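You operate a simulated robot arm through the tools that you are given. There is no shell and no other tool.

Carry out the task below with a simulated robot arm. There is one attempt and no reset: what you move stays moved.

TASK
Move the orange pin to jig hole 6 and clamp the orange tube against it again.
Fine: free the toggle and slide the tube clear first.

Only the result counts: the job must be done as asked and must still hold three seconds after the hand-in. Knocking over, shifting, dropping, spilling or breaking anything else fails it.

THE ROBOT
A 6-joint arm with a two-finger gripper, fixed in place. Base frame: the origin is at the foot of the arm, x ahead of it, y to its left, z up; the work surface is at about z = 900. Readings come in mm, degrees, newtons and seconds.
It reaches about 1298 mm from its shoulder. Its first joint turns from -149.0 to 149.0 degrees. Payload 1.57 kg.
Tool frame: the origin (TCP) lies between the finger pads and is the grasp point; the fingertips stand 21 mm ahead of it; z points along the fingers, y is the line along which they close. The gripper opens to 70 mm. The gripper's body begins 50 mm behind the TCP.
Orientation is told as [roll, pitch, yaw] about the base's x, y, z axes, in that order, counted from this pose: with the fingers straight down and closing along the base's y, the tool's x points along the base's -x, its y along +y and its z along -z.

THE INTERFACE
- The arm moves only by the tool jog_arm. Its argument "motion" is a list of rows, each a list of 7 numbers: the turn, a rotation vector about the tool's x, y, z in units of 180 degrees (1.0 is 180 degrees), then the shift along the tool's x, y, z in units of 400 mm (1.0 is 400 mm), then the finger opening in mm, from 0 to 70. In form: [[rx, ry, rz, dx, dy, dz, hand], ...]. A call has 1 to 20 rows; each row is the pose to reach, as a shift and turn from the pose commanded when the call began, along the tool's axes at that moment. A call with a number of a shift or a turn outside -1 to 1 is refused whole. Each row takes 0.2 s and may step no farther than 50 mm and 8.6 degrees from the row before; otherwise, or with a gripper value out of range, the whole call is refused. Where a pose cannot be reached the arm comes as near as it can. A force on the tool above 40 N (or 10 N above the force at the start of the call, whichever is more), or a blocked arm, ends the call early, and 0.2 s more pass. The fingers move at their own pace and stop on an object; they squeeze with about 27 N. The grip force told is the motor's: it shows also when the fingers shut on nothing. Time passes only in rows, and 0.2 s behind the last, so rows that repeat a pose let the fingers close. The reply holds the time, the measured pose of the TCP, the force on the tool along the base axes, the opening and the grip force, in the units named above and with some noise, with the torque about the TCP (base axes, N m) and any sound that the robot's microphone picked up.
- Cameras (640 x 400 px; columns grow to the right, rows downward): "scene" is fixed at [220.3, -500.8, 1496.9]; the picture's right is [-0.50, -0.87, 0.00], its down [-0.64, 0.37, -0.68] and it looks along [0.59, -0.34, -0.73] (base axes); focal length 353 px, centre (320, 200). "wrist" rides on the gripper at [79, 4, -81] in the tool frame; the picture's right is [-0.05, 1.00, 0.00], its down [-0.67, -0.04, -0.74] and it looks along [-0.74, -0.04, 0.67] (tool axes); focal length 256 px, centre (320, 200). There is no depth. A picture from a camera that has moved, and an enlarged one, comes with that camera's place and axes in the base frame and with its lens.
- get_image(camera): a new picture of that camera. No time passes.
- raise_lower(by): slides the trunk up (or, below 0, down) by that many mm; the arm rides with it, the base frame stays. It gives what a move gives, with no picture.
- close_up(camera, box): a new picture of the part [left, top, right, bottom] of that camera's present view, enlarged. No time passes.
- hand_in(): hands the job in; it is judged then, once.

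Places have to be worked out from the pictures, the camera data and where the tool is seen. Open the gripper and draw the arm clear of the work before you hand the job in, unless the task says otherwise.

The tools are called after "Emit:" as a command line: name --pt "numbers of a row" for each row, then --argument value for the rest, lists and objects as JSON in quotes. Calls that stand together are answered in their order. jog_arm: Moves the arm, as the interface text tells. Its arguments: {"type":"object","properties":{"motion":{"type":"array"}},"required":["motion"]} The other tools are called the same way: raise_lower (by) slides the trunk up or down; get_image (camera) takes a picture; close_up (camera, box) takes an enlarged picture of a part of a camera's view; hand_in () hands the job in.

At the start:

```text
time_s: 0.0
eef_pos: [607.8, -472.1, 1202.3]
ee_rot: [-0.1, 0.0, 0.0]
contact_force: [0.2, 0.3, 0.4]
moment: [-0.01, 0.01, 0.01]
gripper_width: 70.0
grip_force: 0.1
trunk travel left (down, up): [-884.0, 86.0]
```

scene: 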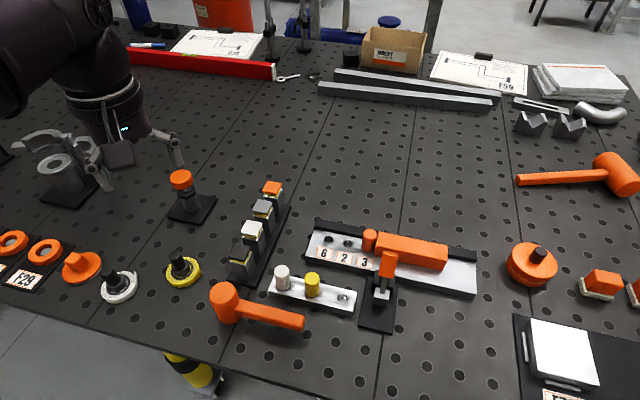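
wrist: 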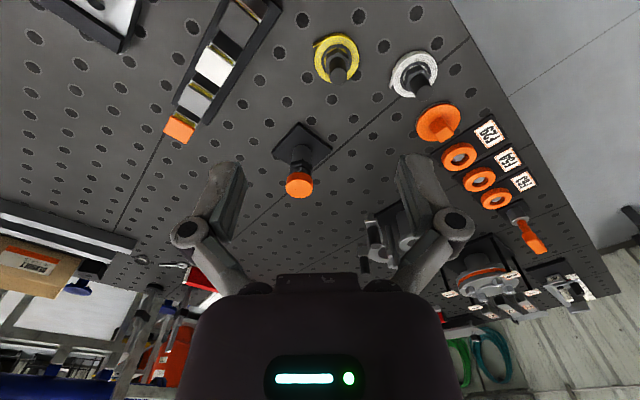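

I start by looking closely at the jig with the orange tube, the pin, and the toggle clamp.

Emit:
close_up --camera "scene" --box '[290, 200, 490, 340]'

Emit:
close_up --camera "scene" --box '[300, 215, 400, 285]'

```text
2.86 times, centred on (390, 270) of scene
camera zoom: at [220.3, -500.8, 1496.9], right [-0.5, -0.87, 0.0], down [-0.64, 0.37, -0.68], along [0.59, -0.34, -0.73], focal length 1010 px, centre (120, 0)
```

zoom: 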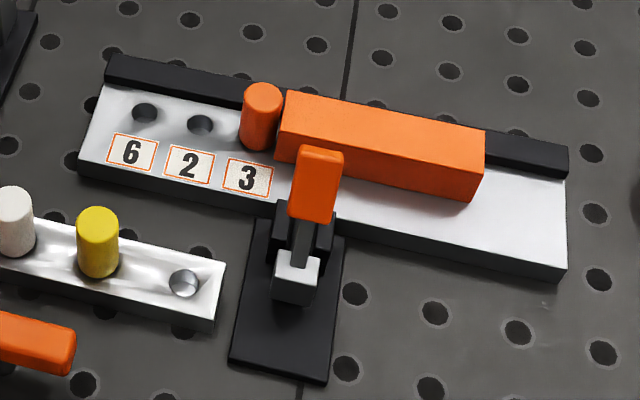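

```text
5.71 times, centred on (350, 250) of scene
camera zoom: at [220.3, -500.8, 1496.9], right [-0.5, -0.87, 0.0], down [-0.64, 0.37, -0.68], along [0.59, -0.34, -0.73], focal length 2019 px, centre (149, -86)
```

zoom: 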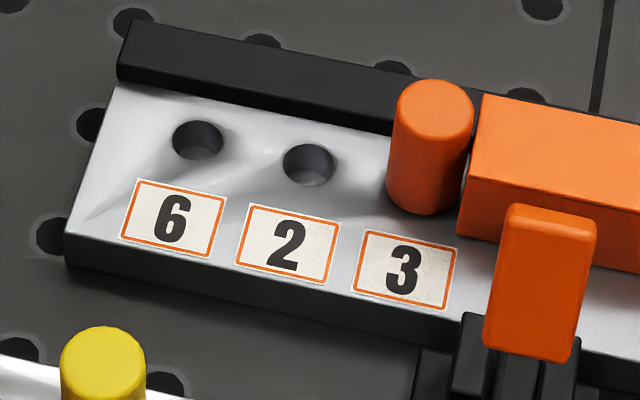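

The jig plate lies diagonally: holes 6-2-3 run along roughly base (-0.7,-0.7), with the toggle on the near (-x,+y) side. I turn the tool to yaw -45° and bring it to where the wrist camera can view the jig from the toggle side.

Emit:
jog_arm --pt "0 0 0.025 0.0765 -0.035 0.01325 70" --pt "0 0 0.05 0.153 -0.07 0.0265 70" --pt "0 0 0.075 0.2295 -0.105 0.03975 70" --pt "0 0 0.1 0.306 -0.14 0.053 70" --pt "0 0 0.125 0.3825 -0.175 0.06625 70" --pt "0 0 0.15 0.459 -0.21 0.0795 70" --pt "0 0 0.175 0.5355 -0.245 0.09275 70" --pt "0 0 0.2 0.612 -0.28 0.106 70" --pt "0 0 0.225 0.6885 -0.315 0.11925 70" --pt "0 0 0.25 0.765 -0.35 0.1325 70"

```text
time_s: 2.2
eef_pos: [298.8, -609.4, 1203.1]
ee_rot: [0.1, 0.0, -45.1]
contact_force: [-0.3, 0.2, -0.7]
moment: [0.01, -0.04, -0.04]
gripper_width: 70.0
grip_force: 0.0
out of reach, approached as far as the arm can: row 1, 2, 3, 4, 5, 6, 7, 8, 9, 10
trunk travel left (down, up): [-884.0, 86.0]
```

The arm could not go below about z = 1203, so the trunk height is limiting it. I look from here first.

Emit:
get_image --camera "wrist"

Emit:
get_image --camera "scene"

```text
taken
camera wrist: at [247.3, -550.6, 1284.3], right [0.74, 0.67, 0.0], down [0.45, -0.5, 0.75], along [0.5, -0.55, -0.67], focal length 256 px, centre (320, 200)
```

wrist: 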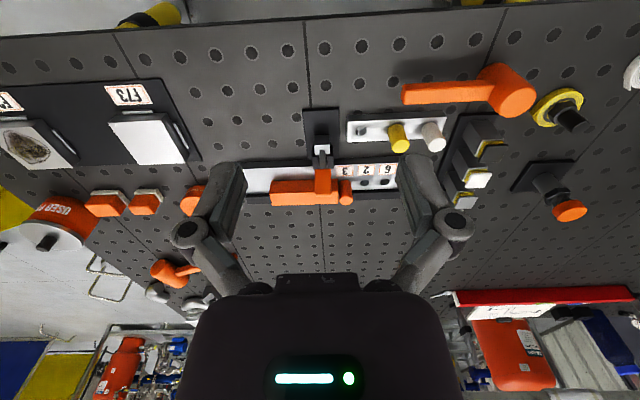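

```text
taken
```

scene: 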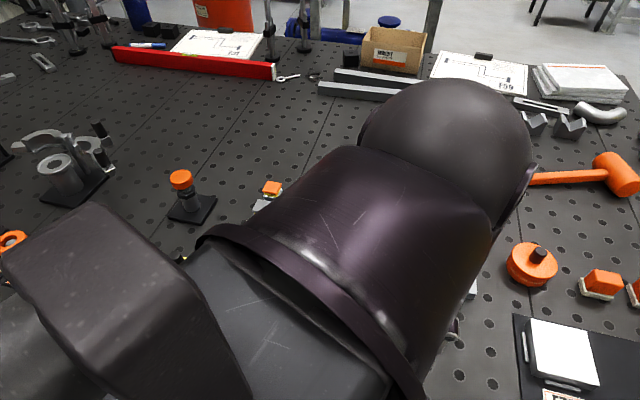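

The toggle and jig are visible between the fingers (picture is upside down). I zoom in on them.

Emit:
close_up --camera "wrist" --box '[235, 100, 405, 215]'

Emit:
raise_lower --by -60

```text
3.48 times, centred on (320, 158) of wrist
camera zoom: at [247.3, -550.6, 1284.3], right [0.74, 0.67, 0.0], down [0.45, -0.5, 0.75], along [0.5, -0.55, -0.67], focal length 890 px, centre (320, 348)
```

zoom: 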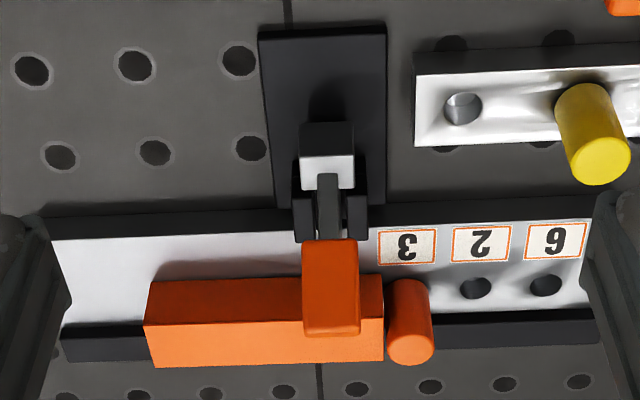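

```text
time_s: 3.2
eef_pos: [300.1, -608.5, 1142.7]
ee_rot: [0.0, 0.0, -45.0]
contact_force: [-0.5, -0.4, -0.2]
moment: [-0.01, 0.01, -0.02]
gripper_width: 70.0
grip_force: 0.1
trunk travel left (down, up): [-824.0, 146.0]
```

The trunk lowers the arm cleanly. I take a fresh close-up of the toggle from here for triangulation.

Emit:
close_up --camera "wrist" --box '[220, 100, 420, 225]'

Emit:
get_image --camera "wrist"

```text
3.20 times, centred on (320, 162) of wrist
camera zoom: at [248.1, -550.4, 1224.2], right [0.74, 0.67, 0.0], down [0.45, -0.5, 0.74], along [0.5, -0.55, -0.67], focal length 819 px, centre (320, 320)
```

zoom: 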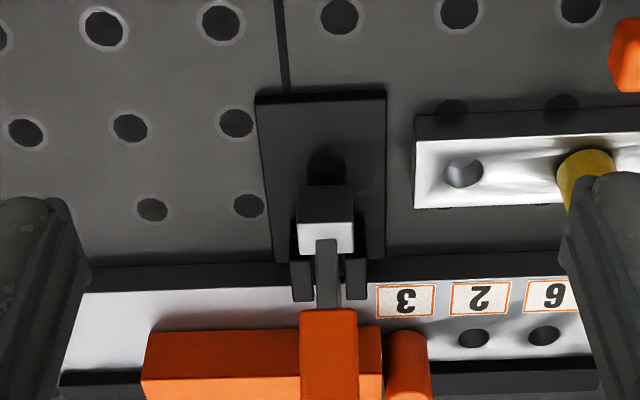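

```text
taken
camera wrist: at [248.1, -550.4, 1224.2], right [0.74, 0.67, 0.0], down [0.45, -0.5, 0.74], along [0.5, -0.55, -0.67], focal length 256 px, centre (320, 200)
```

wrist: 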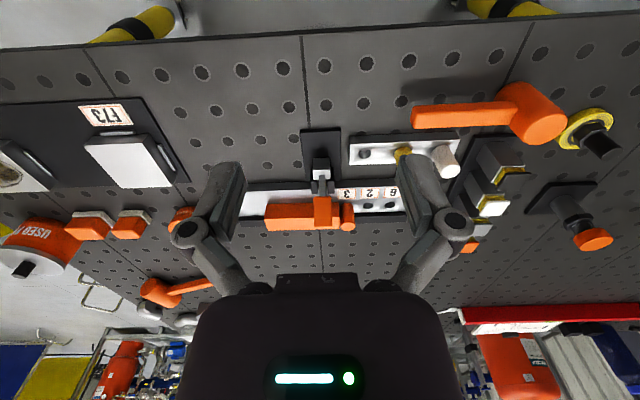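

I need a side view of the toggle, so I swing the tool to yaw +45° at about (290, -900) so the wrist camera looks along the jig from the tube end.

Emit:
jog_arm --pt "0 0 -0.0417 -0.0415 -0.0445 0 70" --pt "0 0 -0.0833 -0.0831 -0.089 0 70" --pt "0 0 -0.125 -0.1246 -0.1334 0 70" --pt "0 0 -0.1667 -0.1662 -0.1779 0 70" --pt "0 0 -0.2083 -0.2077 -0.2224 0 70" --pt "0 0 -0.25 -0.2493 -0.2669 0 70" --pt "0 0 -0.2917 -0.2908 -0.3113 0 70" --pt "0 0 -0.3333 -0.3323 -0.3558 0 70" --pt "0 0 -0.375 -0.3739 -0.4003 0 70" --pt "0 0 -0.4167 -0.4154 -0.4448 0 70" --pt "0 0 -0.4583 -0.457 -0.4892 0 70" --pt "0 0 -0.5 -0.4985 -0.5337 0 70"

Emit:
get_image --camera "wrist"

```text
time_s: 5.8
eef_pos: [290.6, -901.4, 1143.3]
ee_rot: [0.0, 0.1, 45.1]
contact_force: [0.2, -0.4, 0.3]
moment: [0.01, -0.03, 0.0]
gripper_width: 70.1
grip_force: 0.1
trunk travel left (down, up): [-824.0, 146.0]
```

```text
taken
camera wrist: at [233.0, -955.2, 1223.8], right [-0.67, 0.74, 0.0], down [0.5, 0.45, 0.75], along [0.55, 0.5, -0.67], focal length 256 px, centre (320, 200)
```

wrist: 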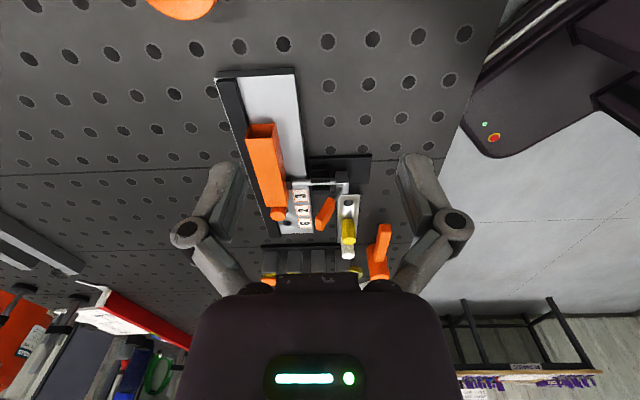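

Emit:
close_up --camera "wrist" --box '[210, 60, 400, 250]'

Emit:
close_up --camera "wrist" --box '[270, 150, 380, 240]'

Emit:
get_image --camera "scene"

```text
2.11 times, centred on (305, 155) of wrist
camera zoom: at [233.0, -955.2, 1223.8], right [-0.67, 0.74, 0.0], down [0.5, 0.45, 0.75], along [0.55, 0.5, -0.67], focal length 539 px, centre (352, 295)
```

zoom: 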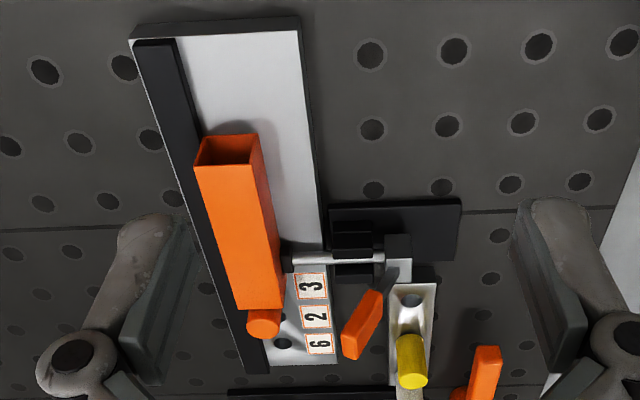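

```text
4.44 times, centred on (325, 195) of wrist
camera zoom: at [233.0, -955.2, 1223.8], right [-0.67, 0.74, 0.0], down [0.5, 0.45, 0.75], along [0.55, 0.5, -0.67], focal length 1138 px, centre (298, 222)
```

zoom: 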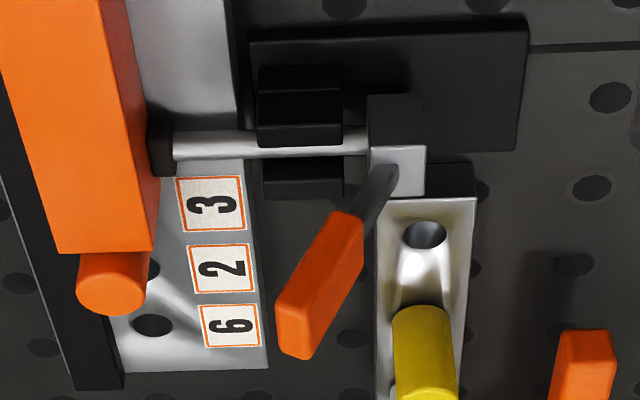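

```text
taken
```

scene: 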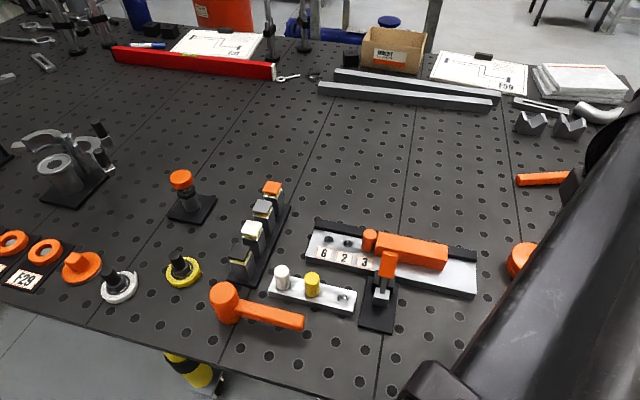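

The side view makes it clear. It is a push-pull toggle: a rod with a black pad presses the tube against the fence, and the orange handle leans about 27° towards the tube above its pivot block, with its tip near (445,-763,1010) and its pivot near (421,-738,937). Next I move above the handle at yaw -45°, so the fingers straddle it along the jig's long axis.

Emit:
jog_arm --pt "0 0 0.0417 -0.0433 -0.0009 0 70" --pt "0 0 0.0833 -0.0866 -0.0018 0 70" --pt "0 0 0.125 -0.1299 -0.0027 0 70" --pt "0 0 0.1667 -0.1732 -0.0035 0 70" --pt "0 0 0.2083 -0.2165 -0.0044 0 70" --pt "0 0 0.25 -0.2599 -0.0053 0 70" --pt "0 0 0.2917 -0.3032 -0.0062 0 70" --pt "0 0 0.3333 -0.3465 -0.0071 0 70" --pt "0 0 0.375 -0.3898 -0.008 0 70" --pt "0 0 0.4167 -0.4331 -0.0088 0 70" --pt "0 0 0.4583 -0.4764 -0.0097 0 70" --pt "0 0 0.5 -0.5197 -0.0106 0 70"

Emit:
get_image --camera "wrist"

```text
time_s: 8.4
eef_pos: [440.1, -757.9, 1142.6]
ee_rot: [-0.1, 0.0, -45.2]
contact_force: [-0.1, -0.7, 0.0]
moment: [-0.01, -0.02, 0.01]
gripper_width: 69.8
grip_force: 0.0
trunk travel left (down, up): [-824.0, 146.0]
```

```text
taken
camera wrist: at [388.6, -699.0, 1224.3], right [0.75, 0.67, 0.0], down [0.44, -0.5, 0.74], along [0.5, -0.56, -0.67], focal length 256 px, centre (320, 200)
```

wrist: 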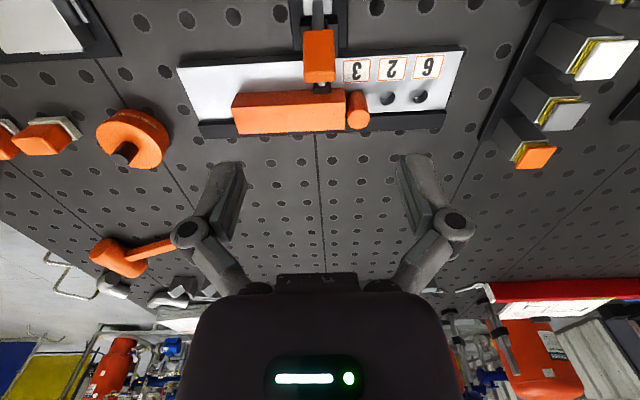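

I zoom in on the handle, pad and tube from above.

Emit:
close_up --camera "wrist" --box '[170, 0, 480, 150]'

Emit:
close_up --camera "wrist" --box '[270, 0, 390, 100]'

```text
2.06 times, centred on (325, 75) of wrist
camera zoom: at [388.6, -699.0, 1224.3], right [0.75, 0.67, 0.0], down [0.44, -0.5, 0.74], along [0.5, -0.56, -0.67], focal length 528 px, centre (310, 458)
```

zoom: 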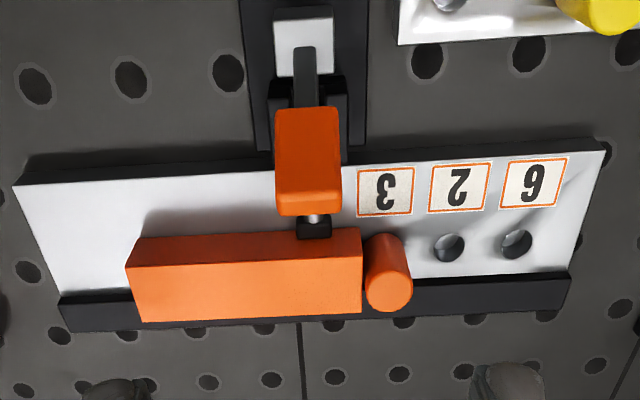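

```text
4.00 times, centred on (330, 50) of wrist
camera zoom: at [388.6, -699.0, 1224.3], right [0.75, 0.67, 0.0], down [0.44, -0.5, 0.74], along [0.5, -0.56, -0.67], focal length 1024 px, centre (280, 800)
```

zoom: 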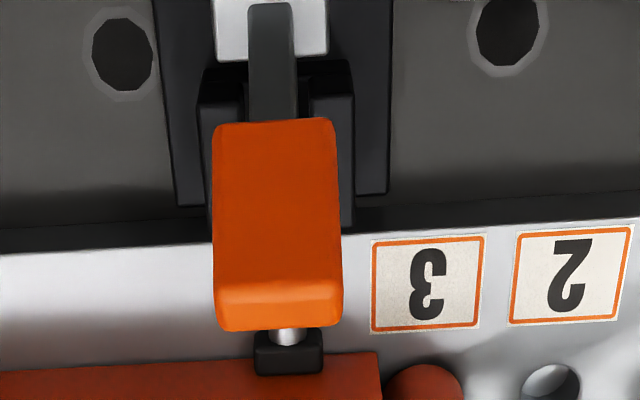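

Triangulating from two views puts the handle tip at about (446,-763,1014), with the orange grip about 24 mm wide and centred near (441,-758,990). That is directly below the TCP, so I lower the trunk 100 mm, which leaves the tips just above the handle.

Emit:
raise_lower --by -100

Emit:
get_image --camera "wrist"

```text
time_s: 9.7
eef_pos: [439.5, -757.3, 1043.3]
ee_rot: [0.0, 0.0, -45.1]
contact_force: [0.7, 0.0, 0.1]
moment: [0.01, 0.01, 0.01]
gripper_width: 69.9
grip_force: 0.1
trunk travel left (down, up): [-724.0, 246.0]
```

```text
taken
camera wrist: at [388.0, -699.5, 1124.3], right [0.74, 0.67, 0.0], down [0.45, -0.5, 0.74], along [0.5, -0.55, -0.67], focal length 256 px, centre (320, 200)
```

wrist: 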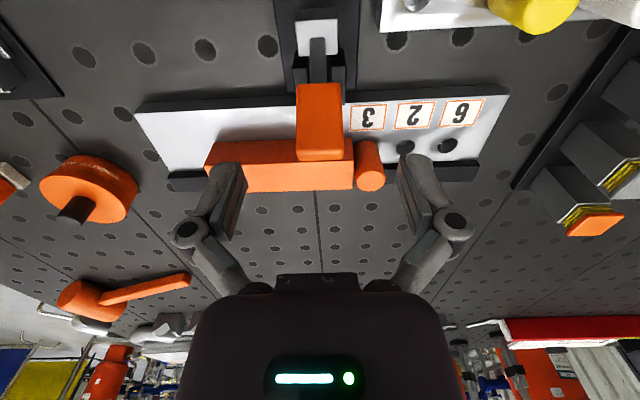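

The handle sits centred between the fingers. I test a short jog down of 20 mm to see whether the arm can descend from this trunk height.

Emit:
jog_arm --pt "0 0 0 0 0 0.025 70" --pt "0 0 0 0 0 0.05 70"

```text
time_s: 10.3
eef_pos: [441.2, -758.7, 1043.3]
ee_rot: [0.0, 0.0, -45.1]
contact_force: [0.7, 0.6, 0.3]
moment: [0.01, -0.01, 0.0]
gripper_width: 69.9
grip_force: 0.0
out of reach, approached as far as the arm can: row 1, 2
trunk travel left (down, up): [-724.0, 246.0]
```

The arm is at its floor for this trunk height. I jog up 160 mm, then lower the trunk 160 mm to gain working range below.

Emit:
jog_arm --pt "0 0 0 0 0 -0.1 70" --pt "0 0 0 0 0 -0.2 70" --pt "0 0 0 0 0 -0.3 70" --pt "0 0 0 0 0 -0.4 70" --pt "0 0 0 0 0 -0.4 70"

Emit:
raise_lower --by -150

```text
time_s: 11.5
eef_pos: [440.1, -758.1, 1042.3]
ee_rot: [0.0, -0.1, -45.0]
contact_force: [-0.1, -0.3, 0.1]
moment: [0.01, 0.0, -0.02]
gripper_width: 69.9
grip_force: 0.1
out of reach, approached as far as the arm can: row 1, 2, 3, 4, 5
trunk travel left (down, up): [-724.0, 246.0]
```

```text
time_s: 12.5
eef_pos: [440.4, -758.2, 966.7]
ee_rot: [-0.1, -0.6, -45.0]
contact_force: [-0.2, -0.6, 44.2]
moment: [0.03, -0.17, 0.01]
gripper_width: 70.5
grip_force: 0.0
trunk travel left (down, up): [-644.0, 326.0]
stopped: the force on the tool passed its limit at 222 N (the readings are from after the stop); the commanded pose is now the measured one
```

The arm evidently cannot change height itself, so only the trunk does. Lowering pressed the gripper body onto the handle top, so I back the trunk up right away.

Emit:
raise_lower --by 25

Emit:
get_image --camera "wrist"

Emit:
get_image --camera "scene"

```text
time_s: 13.2
eef_pos: [442.7, -760.1, 988.4]
ee_rot: [0.0, -0.5, -45.1]
contact_force: [0.2, 0.0, 1.1]
moment: [0.01, 0.02, 0.0]
gripper_width: 69.6
grip_force: 0.0
trunk travel left (down, up): [-669.0, 301.0]
```

```text
taken
camera wrist: at [389.8, -702.2, 1068.5], right [0.74, 0.67, 0.0], down [0.44, -0.49, 0.75], along [0.5, -0.56, -0.66], focal length 256 px, centre (320, 200)
```

wrist: 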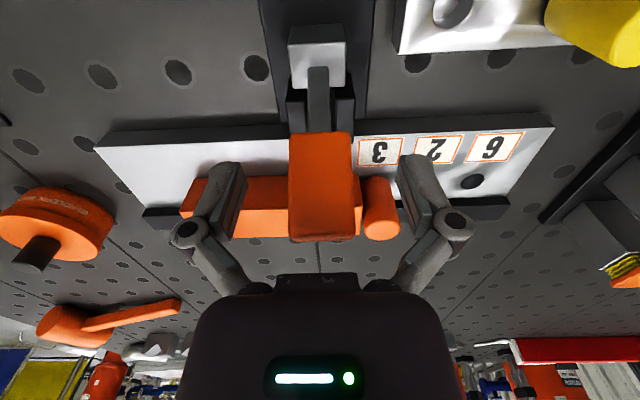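

```text
taken
```

scene: 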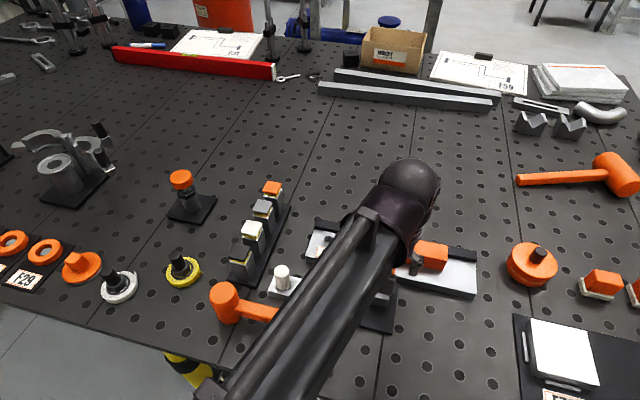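

The clamp still looks locked and nothing seems displaced. I zoom in to confirm that the handle is centred between the fingers before gripping it.

Emit:
close_up --camera "wrist" --box '[190, 10, 450, 260]'

Emit:
close_up --camera "scene" --box '[290, 200, 490, 340]'

```text
1.60 times, centred on (320, 135) of wrist
camera zoom: at [389.8, -702.2, 1068.5], right [0.74, 0.67, 0.0], down [0.44, -0.49, 0.75], along [0.5, -0.56, -0.66], focal length 410 px, centre (320, 304)
```

zoom: 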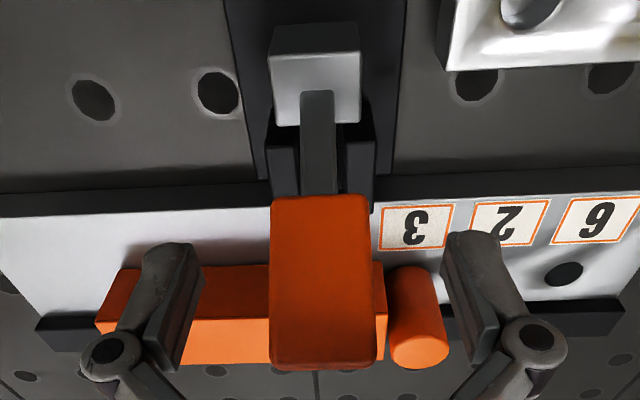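

```text
2.86 times, centred on (390, 270) of scene
camera zoom: at [220.3, -500.8, 1496.9], right [-0.5, -0.87, 0.0], down [-0.64, 0.37, -0.68], along [0.59, -0.34, -0.73], focal length 1010 px, centre (120, 0)
```

zoom: 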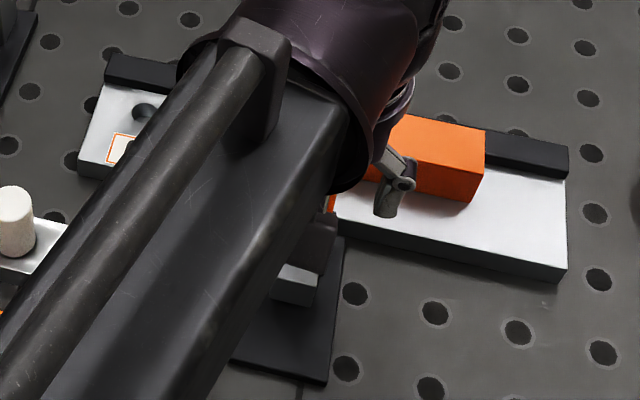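

The handle sits between the pads with clearance on both sides. I close the fingers on it without moving.

Emit:
jog_arm --pt "0 0 0 0 0 0 40" --pt "0 0 0 0 0 0 20" --pt "0 0 0 0 0 0 20" --pt "0 0 0 0 0 0 20"

```text
time_s: 14.2
eef_pos: [442.9, -760.7, 987.0]
ee_rot: [-0.1, -0.6, -44.9]
contact_force: [5.1, 1.3, 6.4]
moment: [0.06, 0.02, -0.07]
gripper_width: 24.8
grip_force: 31.9
trunk travel left (down, up): [-669.0, 301.0]
```

I have the handle (24.8 mm). Now I pull it back, away from the tube, along tool +x in small steps.

Emit:
jog_arm --pt "0 0 0 0.0125 0 0 20" --pt "0 0 0 0.025 0 0 20" --pt "0 0 0 0.0375 0 0 20" --pt "0 0 0 0.05 0 0 20"

Emit:
get_image --camera "wrist"

```text
time_s: 15.2
eef_pos: [429.9, -748.9, 988.1]
ee_rot: [-0.1, -0.6, -45.0]
contact_force: [17.3, -5.2, 12.1]
moment: [-0.39, -0.52, -0.08]
gripper_width: 25.2
grip_force: 32.5
trunk travel left (down, up): [-669.0, 301.0]
```

```text
taken
camera wrist: at [376.7, -688.3, 1068.6], right [0.74, 0.67, 0.0], down [0.44, -0.49, 0.75], along [0.5, -0.56, -0.66], focal length 256 px, centre (320, 200)
```

wrist: 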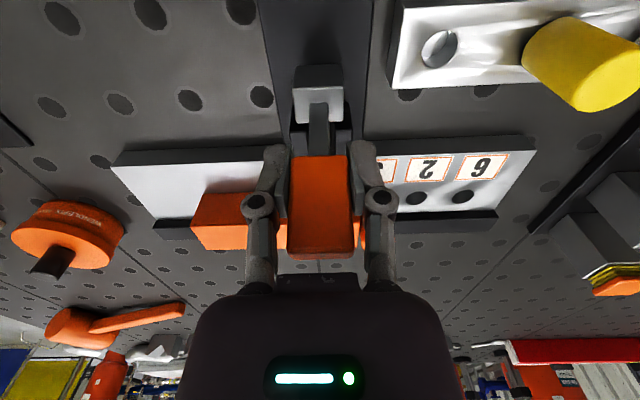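

It moved about 18 mm with about 18 N of resistance, so the handle is swinging. I continue pulling back.

Emit:
jog_arm --pt "0 0 0 0.0125 0 0 20" --pt "0 0 0 0.025 0 0 20" --pt "0 0 0 0.0375 0 0 20" --pt "0 0 0 0.05 0 0 20" --pt "0 0 0 0.0625 0 0 20" --pt "0 0 0 0.075 0 0 20"

Emit:
get_image --camera "wrist"

```text
time_s: 16.6
eef_pos: [408.4, -728.0, 987.9]
ee_rot: [-0.1, -0.5, -45.1]
contact_force: [8.6, 5.9, -1.4]
moment: [0.01, -0.1, -0.02]
gripper_width: 26.1
grip_force: 4.4
trunk travel left (down, up): [-669.0, 301.0]
```

```text
taken
camera wrist: at [355.1, -667.2, 1068.6], right [0.74, 0.67, 0.0], down [0.44, -0.49, 0.75], along [0.5, -0.56, -0.66], focal length 256 px, centre (320, 200)
```

wrist: 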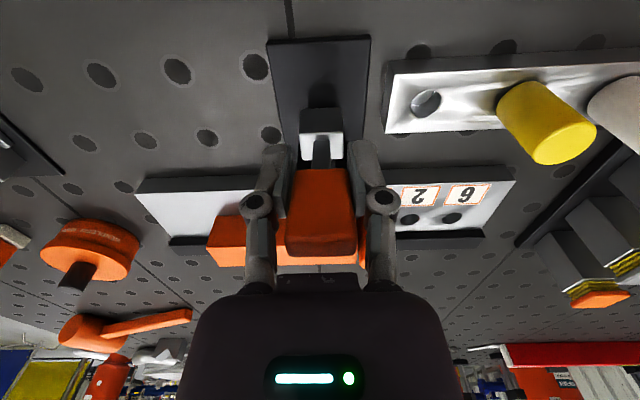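

The grip force fell, so the pads may have slipped. I check closely.

Emit:
close_up --camera "wrist" --box '[220, 20, 420, 280]'

Emit:
close_up --camera "scene" --box '[290, 200, 490, 340]'

```text
1.54 times, centred on (320, 150) of wrist
camera zoom: at [355.1, -667.2, 1068.6], right [0.74, 0.67, 0.0], down [0.44, -0.49, 0.75], along [0.5, -0.56, -0.66], focal length 394 px, centre (320, 277)
```

zoom: 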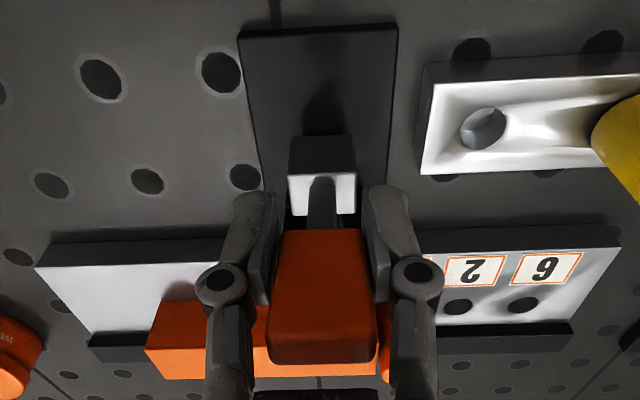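

```text
2.86 times, centred on (390, 270) of scene
camera zoom: at [220.3, -500.8, 1496.9], right [-0.5, -0.87, 0.0], down [-0.64, 0.37, -0.68], along [0.59, -0.34, -0.73], focal length 1010 px, centre (120, 0)
```

zoom: 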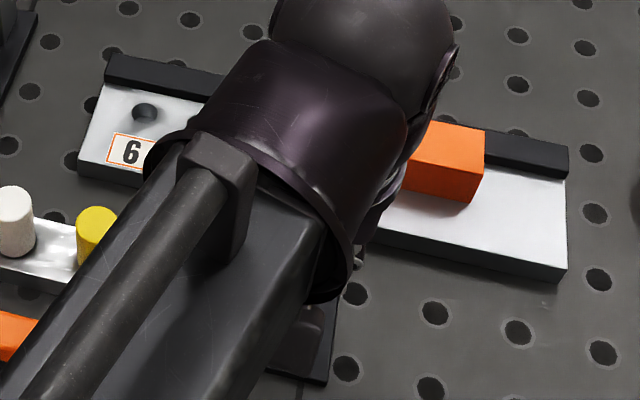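

The handle tip has tracked with the gripper, which suggests it is rotating. I hold still one moment to re-read the grip.

Emit:
jog_arm --pt "0 0 0 0 0 0 15" --pt "0 0 0 0 0 0 15"

Emit:
close_up --camera "wrist" --box '[220, 20, 420, 280]'

```text
time_s: 17.2
eef_pos: [407.6, -725.7, 988.6]
ee_rot: [-0.1, -0.5, -45.0]
contact_force: [9.6, 9.8, -2.6]
moment: [0.12, -0.11, 0.05]
gripper_width: 25.3
grip_force: 31.9
trunk travel left (down, up): [-669.0, 301.0]
```

```text
1.54 times, centred on (320, 150) of wrist
camera zoom: at [355.4, -666.9, 1068.7], right [0.74, 0.67, 0.0], down [0.44, -0.49, 0.75], along [0.5, -0.56, -0.66], focal length 394 px, centre (320, 277)
```

zoom: 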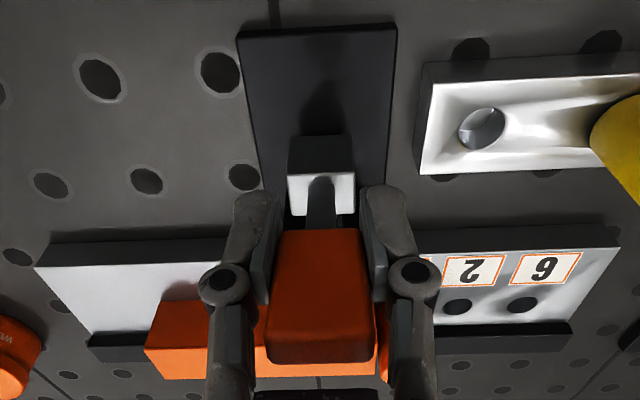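

The grip is firm again and the block appears to have moved back with the rod. I keep pulling back.

Emit:
jog_arm --pt "0 0 0 0.0125 0 0 15" --pt "0 0 0 0.025 0 0 15" --pt "0 0 0 0.0375 0 0 15" --pt "0 0 0 0.05 0 0 15" --pt "0 0 0 0.05 0 0 15"

Emit:
close_up --camera "wrist" --box '[220, 20, 420, 280]'

```text
time_s: 18.4
eef_pos: [395.4, -713.1, 986.9]
ee_rot: [-0.2, -0.4, -45.1]
contact_force: [17.9, -2.4, -12.1]
moment: [-0.49, -0.65, 0.05]
gripper_width: 25.0
grip_force: 32.3
trunk travel left (down, up): [-669.0, 301.0]
```

```text
1.54 times, centred on (320, 150) of wrist
camera zoom: at [342.6, -654.1, 1067.2], right [0.74, 0.67, 0.0], down [0.44, -0.49, 0.75], along [0.5, -0.56, -0.66], focal length 394 px, centre (320, 277)
```

zoom: 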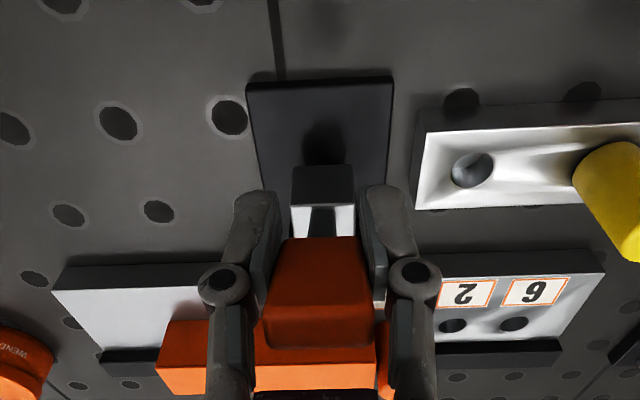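

The handle now pulls the tool downward (-12 N), as expected on the back side of its arc. I lower the trunk a little and keep going.

Emit:
raise_lower --by -6

Emit:
jog_arm --pt "0 0 0 0.0125 0 0 15" --pt "0 0 0 0.025 0 0 15" --pt "0 0 0 0.0375 0 0 15" --pt "0 0 0 0.0375 0 0 15"

Emit:
close_up --camera "wrist" --box '[220, 20, 420, 280]'

```text
time_s: 19.0
eef_pos: [391.9, -709.3, 983.7]
ee_rot: [-0.1, -0.4, -45.0]
contact_force: [3.3, 7.1, 16.3]
moment: [-0.15, -0.17, 0.06]
gripper_width: 25.3
grip_force: 32.2
trunk travel left (down, up): [-663.0, 307.0]
```

```text
time_s: 20.0
eef_pos: [384.8, -703.6, 980.1]
ee_rot: [-0.1, -0.6, -45.0]
contact_force: [22.2, -5.7, -5.4]
moment: [-0.45, -0.6, 0.09]
gripper_width: 24.8
grip_force: 32.3
trunk travel left (down, up): [-663.0, 307.0]
```

```text
1.54 times, centred on (320, 150) of wrist
camera zoom: at [332.5, -644.1, 1061.1], right [0.74, 0.67, 0.0], down [0.44, -0.49, 0.75], along [0.5, -0.56, -0.66], focal length 394 px, centre (320, 277)
```

zoom: 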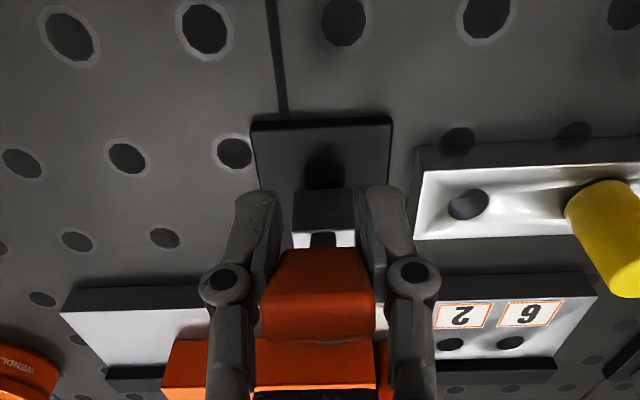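

It keeps swinging back smoothly. I lower the trunk another 8 mm and pull again.

Emit:
raise_lower --by -8

Emit:
jog_arm --pt "0 0 0 0.0125 0 0 15" --pt "0 0 0 0.025 0 0 15" --pt "0 0 0 0.0375 0 0 15" --pt "0 0 0 0.0375 0 0 15"

Emit:
close_up --camera "wrist" --box '[220, 20, 420, 280]'

```text
time_s: 20.6
eef_pos: [381.2, -699.5, 973.3]
ee_rot: [-0.1, -0.2, -44.9]
contact_force: [8.6, 7.4, 15.3]
moment: [0.15, 0.21, 0.07]
gripper_width: 24.0
grip_force: 32.0
trunk travel left (down, up): [-655.0, 315.0]
```

```text
time_s: 21.6
eef_pos: [371.3, -691.1, 973.2]
ee_rot: [-0.1, -0.3, -45.0]
contact_force: [2.8, 4.4, 0.2]
moment: [-0.1, 0.11, 0.06]
gripper_width: 17.4
grip_force: 2.0
trunk travel left (down, up): [-655.0, 315.0]
```

```text
1.54 times, centred on (320, 150) of wrist
camera zoom: at [318.8, -631.5, 1054.9], right [0.74, 0.67, 0.0], down [0.44, -0.49, 0.75], along [0.5, -0.56, -0.66], focal length 394 px, centre (320, 277)
```

zoom: 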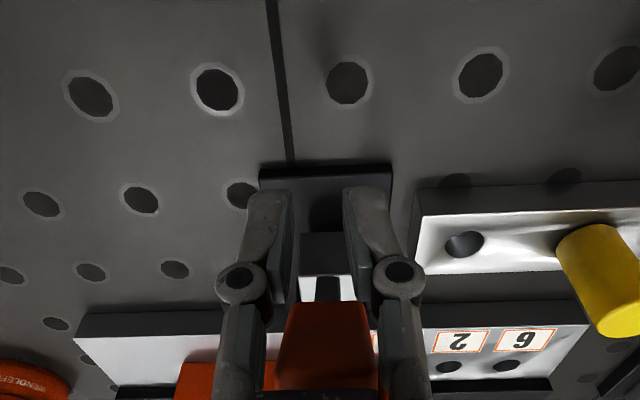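

The pads slipped off the handle's end. I open the fingers, then raise the trunk to see how far the handle and rod have gone.

Emit:
jog_arm --pt "0 0 0 0 0 0 50" --pt "0 0 0 0.05 0 0 70" --pt "0 0 0 0.1 0 0 70" --pt "0 0 0 0.1 0 0 70"

Emit:
raise_lower --by 100

Emit:
get_image --camera "wrist"

Emit:
close_up --camera "scene" --box '[290, 200, 490, 340]'

```text
time_s: 22.6
eef_pos: [342.6, -661.8, 973.9]
ee_rot: [-0.2, -0.6, -44.9]
contact_force: [-0.4, -0.2, 0.6]
moment: [0.01, -0.01, -0.05]
gripper_width: 70.0
grip_force: 0.0
trunk travel left (down, up): [-655.0, 315.0]
```

```text
time_s: 23.9
eef_pos: [344.4, -662.3, 1074.6]
ee_rot: [-0.1, -0.6, -45.0]
contact_force: [1.4, 0.5, 0.3]
moment: [0.01, 0.0, -0.01]
gripper_width: 69.8
grip_force: 0.0
trunk travel left (down, up): [-755.0, 215.0]
```

```text
taken
camera wrist: at [290.2, -603.1, 1154.6], right [0.74, 0.67, 0.0], down [0.44, -0.49, 0.75], along [0.5, -0.56, -0.66], focal length 256 px, centre (320, 200)
```

wrist: 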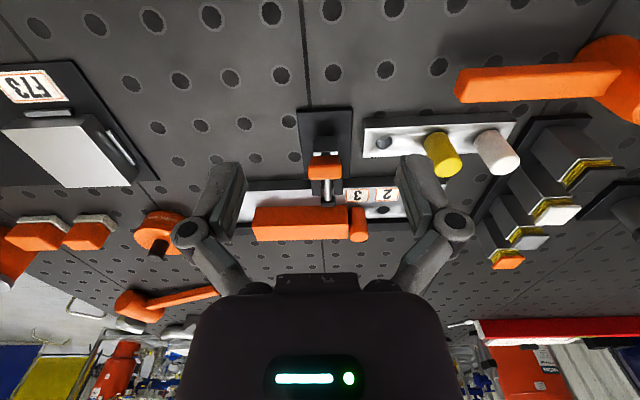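

```text
2.86 times, centred on (390, 270) of scene
camera zoom: at [220.3, -500.8, 1496.9], right [-0.5, -0.87, 0.0], down [-0.64, 0.37, -0.68], along [0.59, -0.34, -0.73], focal length 1010 px, centre (120, 0)
```

zoom: 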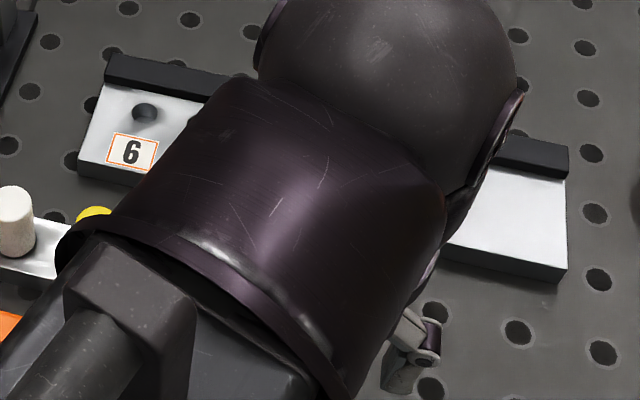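

Emit:
close_up --camera "wrist" --box '[240, 100, 420, 250]'

```text
2.67 times, centred on (330, 175) of wrist
camera zoom: at [290.2, -603.1, 1154.6], right [0.74, 0.67, 0.0], down [0.44, -0.49, 0.75], along [0.5, -0.56, -0.66], focal length 683 px, centre (293, 267)
```

zoom: 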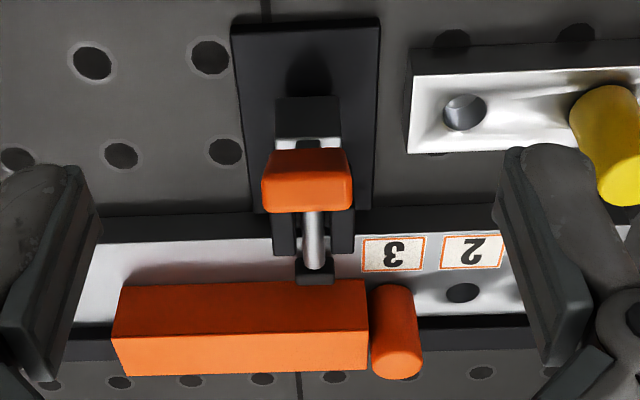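

The handle now leans well back and the pad has withdrawn roughly 25 mm from the tube's front face, so the toggle is free. In jig coordinates from hole 6 at (580,-728), the tube spans 92 to 224 mm along the rail and -22 to +14.5 mm across, with its top at z≈950 and the fence top at z≈936. I move above the tube's far part at yaw +45°, so the fingers close across its width.

Emit:
jog_arm --pt "0 0 -0.0417 -0.0452 -0.0165 0 70" --pt "0 0 -0.0833 -0.0904 -0.0329 0 70" --pt "0 0 -0.125 -0.1356 -0.0494 0 70" --pt "0 0 -0.1667 -0.1807 -0.0658 0 70" --pt "0 0 -0.2083 -0.2259 -0.0823 0 70" --pt "0 0 -0.25 -0.2711 -0.0988 0 70" --pt "0 0 -0.2917 -0.3163 -0.1152 0 70" --pt "0 0 -0.3333 -0.3615 -0.1317 0 70" --pt "0 0 -0.375 -0.4067 -0.1481 0 70" --pt "0 0 -0.4167 -0.4518 -0.1646 0 70" --pt "0 0 -0.4583 -0.497 -0.181 0 70" --pt "0 0 -0.5 -0.5422 -0.1975 0 70"

Emit:
get_image --camera "wrist"

Emit:
close_up --camera "scene" --box '[290, 200, 490, 340]'

```text
time_s: 26.5
eef_pos: [440.3, -871.4, 1073.7]
ee_rot: [-0.5, 0.1, 45.2]
contact_force: [-0.3, -0.3, 0.6]
moment: [-0.03, 0.0, -0.02]
gripper_width: 70.0
grip_force: 0.0
trunk travel left (down, up): [-755.0, 215.0]
```

```text
taken
camera wrist: at [382.4, -924.8, 1155.2], right [-0.67, 0.74, -0.01], down [0.49, 0.45, 0.74], along [0.56, 0.49, -0.67], focal length 256 px, centre (320, 200)
```

wrist: 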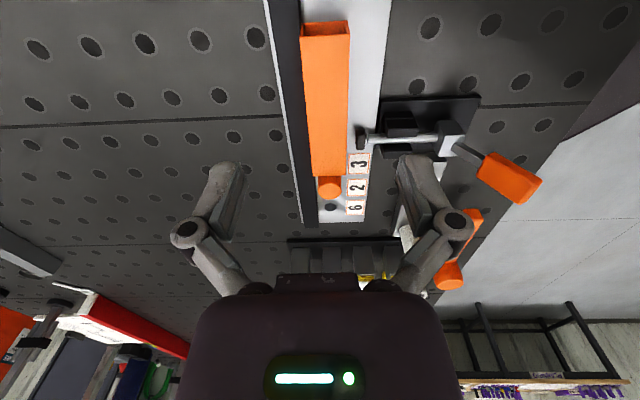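

```text
2.86 times, centred on (390, 270) of scene
camera zoom: at [220.3, -500.8, 1496.9], right [-0.5, -0.87, 0.0], down [-0.64, 0.37, -0.68], along [0.59, -0.34, -0.73], focal length 1010 px, centre (120, 0)
```

zoom: 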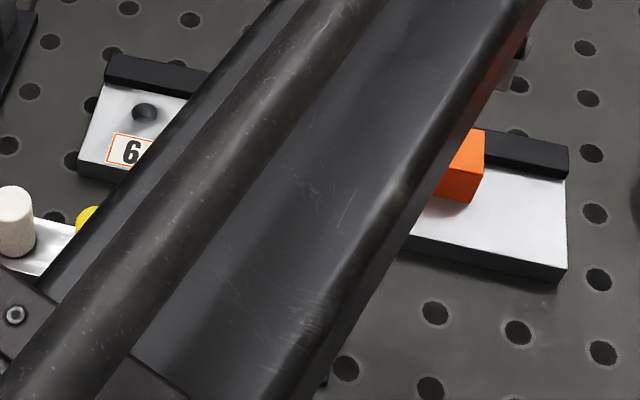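

The side view confirms the pad is clear of the tube and the handle is far back. I zoom in on the tube to check lateral alignment.

Emit:
close_up --camera "wrist" --box '[250, 0, 410, 100]'

Emit:
close_up --camera "wrist" --box '[260, 80, 560, 240]'

```text
4.00 times, centred on (330, 50) of wrist
camera zoom: at [382.4, -924.8, 1155.2], right [-0.67, 0.74, -0.01], down [0.49, 0.45, 0.74], along [0.56, 0.49, -0.67], focal length 1024 px, centre (280, 800)
```

zoom: 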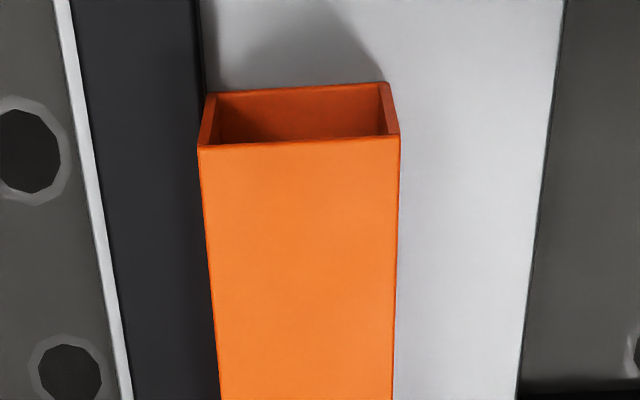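

```text
2.13 times, centred on (410, 160) of wrist
camera zoom: at [382.4, -924.8, 1155.2], right [-0.67, 0.74, -0.01], down [0.49, 0.45, 0.74], along [0.56, 0.49, -0.67], focal length 546 px, centre (128, 285)
```

zoom: 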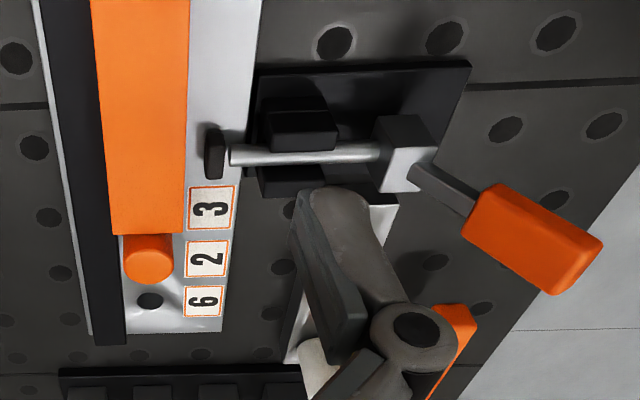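

In this view the tube is centred about 2.6 mm to the +n side of the TCP, so I shift by that amount. Then I lower the trunk 95 mm, leaving the tips just above the tube top.

Emit:
jog_arm --pt "0 0 0 0 0.0065 0 70" --pt "0 0 0 0 0.0065 0 70"

Emit:
raise_lower --by -95

Emit:
get_image --camera "wrist"

```text
time_s: 27.1
eef_pos: [438.7, -869.4, 1073.1]
ee_rot: [-0.5, 0.1, 45.0]
contact_force: [-0.2, 0.5, 0.1]
moment: [-0.02, -0.03, 0.0]
gripper_width: 70.0
grip_force: 0.1
trunk travel left (down, up): [-755.0, 215.0]
```

```text
time_s: 28.4
eef_pos: [437.7, -869.8, 979.4]
ee_rot: [-0.5, 0.1, 45.1]
contact_force: [1.0, -0.7, 0.8]
moment: [0.02, 0.0, 0.01]
gripper_width: 69.8
grip_force: 0.1
trunk travel left (down, up): [-660.0, 310.0]
```

```text
taken
camera wrist: at [380.0, -922.3, 1060.6], right [-0.67, 0.74, -0.01], down [0.49, 0.45, 0.74], along [0.56, 0.49, -0.67], focal length 256 px, centre (320, 200)
```

wrist: 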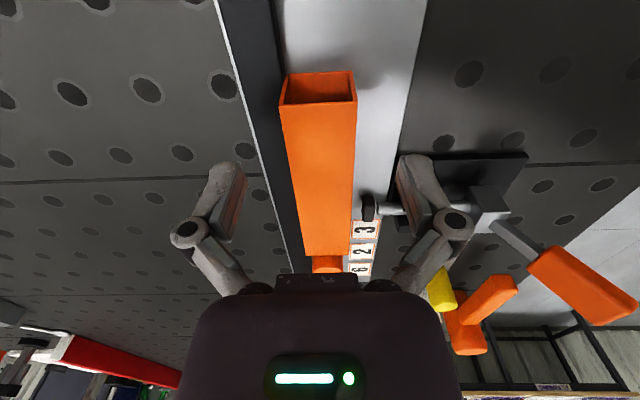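

Centering looks good. I lower another 13 mm, which puts the tips at about z = 945, beside the tube's upper edge and above the fence.

Emit:
raise_lower --by -13

Emit:
close_up --camera "wrist" --box '[190, 50, 450, 270]'

```text
time_s: 29.0
eef_pos: [437.9, -867.1, 966.5]
ee_rot: [-0.5, 0.1, 45.0]
contact_force: [0.1, 0.5, -0.3]
moment: [0.0, -0.01, 0.0]
gripper_width: 70.0
grip_force: 0.2
trunk travel left (down, up): [-647.0, 323.0]
```

```text
1.82 times, centred on (320, 160) of wrist
camera zoom: at [379.9, -922.3, 1047.5], right [-0.67, 0.74, -0.01], down [0.49, 0.45, 0.74], along [0.56, 0.49, -0.67], focal length 465 px, centre (320, 273)
```

zoom: 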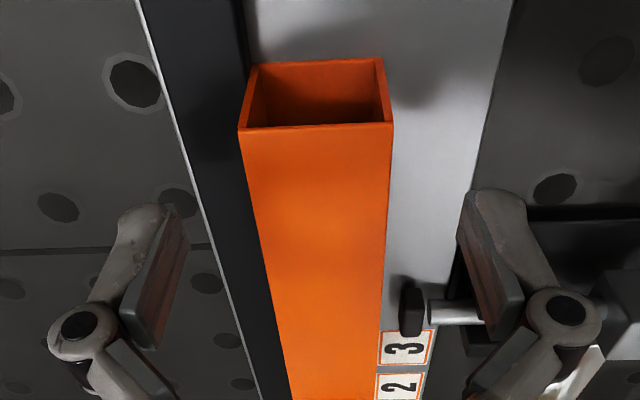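

No contact yet. I lower 3 mm more and close the fingers on the tube's upper sides.

Emit:
raise_lower --by -3

Emit:
jog_arm --pt "0 0 0 0 0 0 50" --pt "0 0 0 0 0 0 40" --pt "0 0 0 0 0 0 30" --pt "0 0 0 0 0 0 30" --pt "0 0 0 0 0 0 30"

Emit:
close_up --camera "wrist" --box '[190, 50, 450, 270]'

```text
time_s: 29.5
eef_pos: [438.5, -868.8, 962.8]
ee_rot: [-0.4, 0.1, 45.0]
contact_force: [0.3, -0.1, -0.6]
moment: [0.0, 0.0, 0.0]
gripper_width: 69.8
grip_force: 0.1
trunk travel left (down, up): [-644.0, 326.0]
```

```text
time_s: 30.7
eef_pos: [437.3, -869.4, 961.6]
ee_rot: [-0.5, 0.1, 45.0]
contact_force: [-1.5, 2.0, -0.7]
moment: [0.11, -0.07, 0.0]
gripper_width: 34.7
grip_force: 27.1
trunk travel left (down, up): [-644.0, 326.0]
```

```text
1.82 times, centred on (320, 160) of wrist
camera zoom: at [379.8, -922.3, 1044.5], right [-0.67, 0.74, -0.01], down [0.49, 0.45, 0.74], along [0.56, 0.49, -0.67], focal length 465 px, centre (320, 273)
```

zoom: 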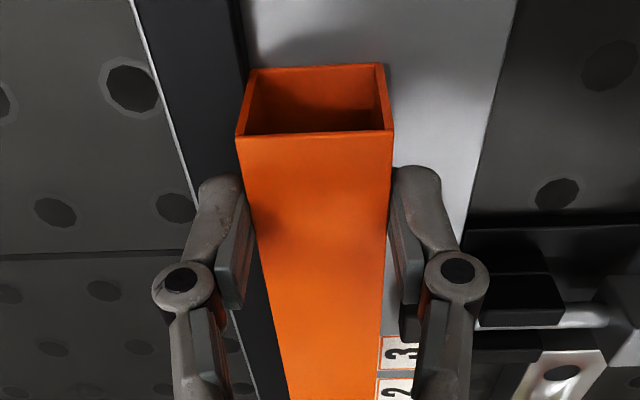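

The tube is gripped (34.7 mm) with almost no side load. I slide it 42 mm along +e (tool +x), away from the pin.

Emit:
jog_arm --pt "0 0 0 0.0125 0 0 30" --pt "0 0 0 0.025 0 0 30" --pt "0 0 0 0.0375 0 0 30" --pt "0 0 0 0.05 0 0 30" --pt "0 0 0 0.0625 0 0 30" --pt "0 0 0 0.075 0 0 30" --pt "0 0 0 0.0875 0 0 30" --pt "0 0 0 0.1 0 0 30" --pt "0 0 0 0.105 0 0 30" --pt "0 0 0 0.105 0 0 30"

Emit:
get_image --camera "wrist"

```text
time_s: 32.9
eef_pos: [407.8, -900.3, 963.4]
ee_rot: [-0.5, 0.2, 45.0]
contact_force: [-1.0, 2.4, 0.2]
moment: [0.11, -0.04, 0.0]
gripper_width: 34.8
grip_force: 27.2
trunk travel left (down, up): [-644.0, 326.0]
```

```text
taken
camera wrist: at [349.3, -952.6, 1044.5], right [-0.67, 0.74, -0.01], down [0.49, 0.45, 0.74], along [0.56, 0.49, -0.67], focal length 256 px, centre (320, 200)
```

wrist: 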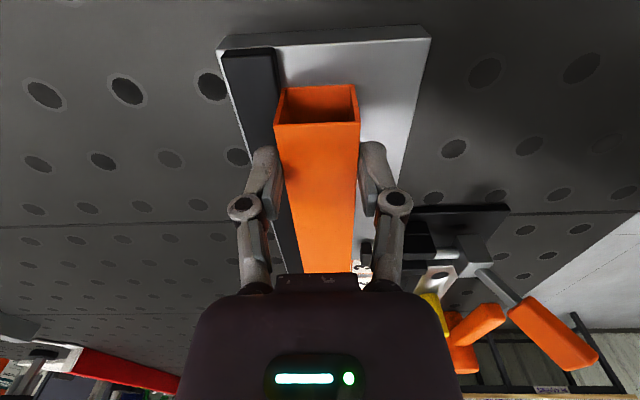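

The tube came along cleanly. I release it and raise the trunk to clear everything.

Emit:
jog_arm --pt "0 0 0 0 0 0 50" --pt "0 0 0 0 0 0 70" --pt "0 0 0 0 0 0 70"

Emit:
raise_lower --by 110

Emit:
get_image --camera "wrist"

```text
time_s: 33.7
eef_pos: [406.9, -900.0, 963.1]
ee_rot: [-0.5, 0.1, 45.0]
contact_force: [0.1, -0.2, -0.7]
moment: [0.0, -0.04, 0.0]
gripper_width: 69.9
grip_force: 0.0
trunk travel left (down, up): [-644.0, 326.0]
```

```text
time_s: 35.1
eef_pos: [408.3, -899.0, 1073.4]
ee_rot: [-0.6, 0.2, 45.0]
contact_force: [0.1, -0.4, 0.5]
moment: [-0.01, 0.0, -0.01]
gripper_width: 69.8
grip_force: 0.0
trunk travel left (down, up): [-754.0, 216.0]
```

```text
taken
camera wrist: at [349.5, -952.6, 1154.3], right [-0.67, 0.74, -0.01], down [0.49, 0.45, 0.74], along [0.56, 0.49, -0.67], focal length 256 px, centre (320, 200)
```

wrist: 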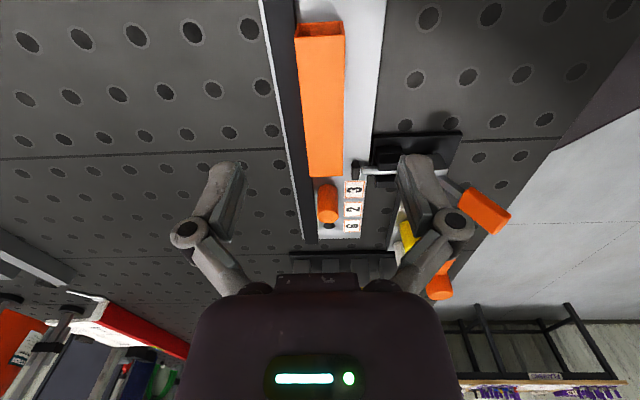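

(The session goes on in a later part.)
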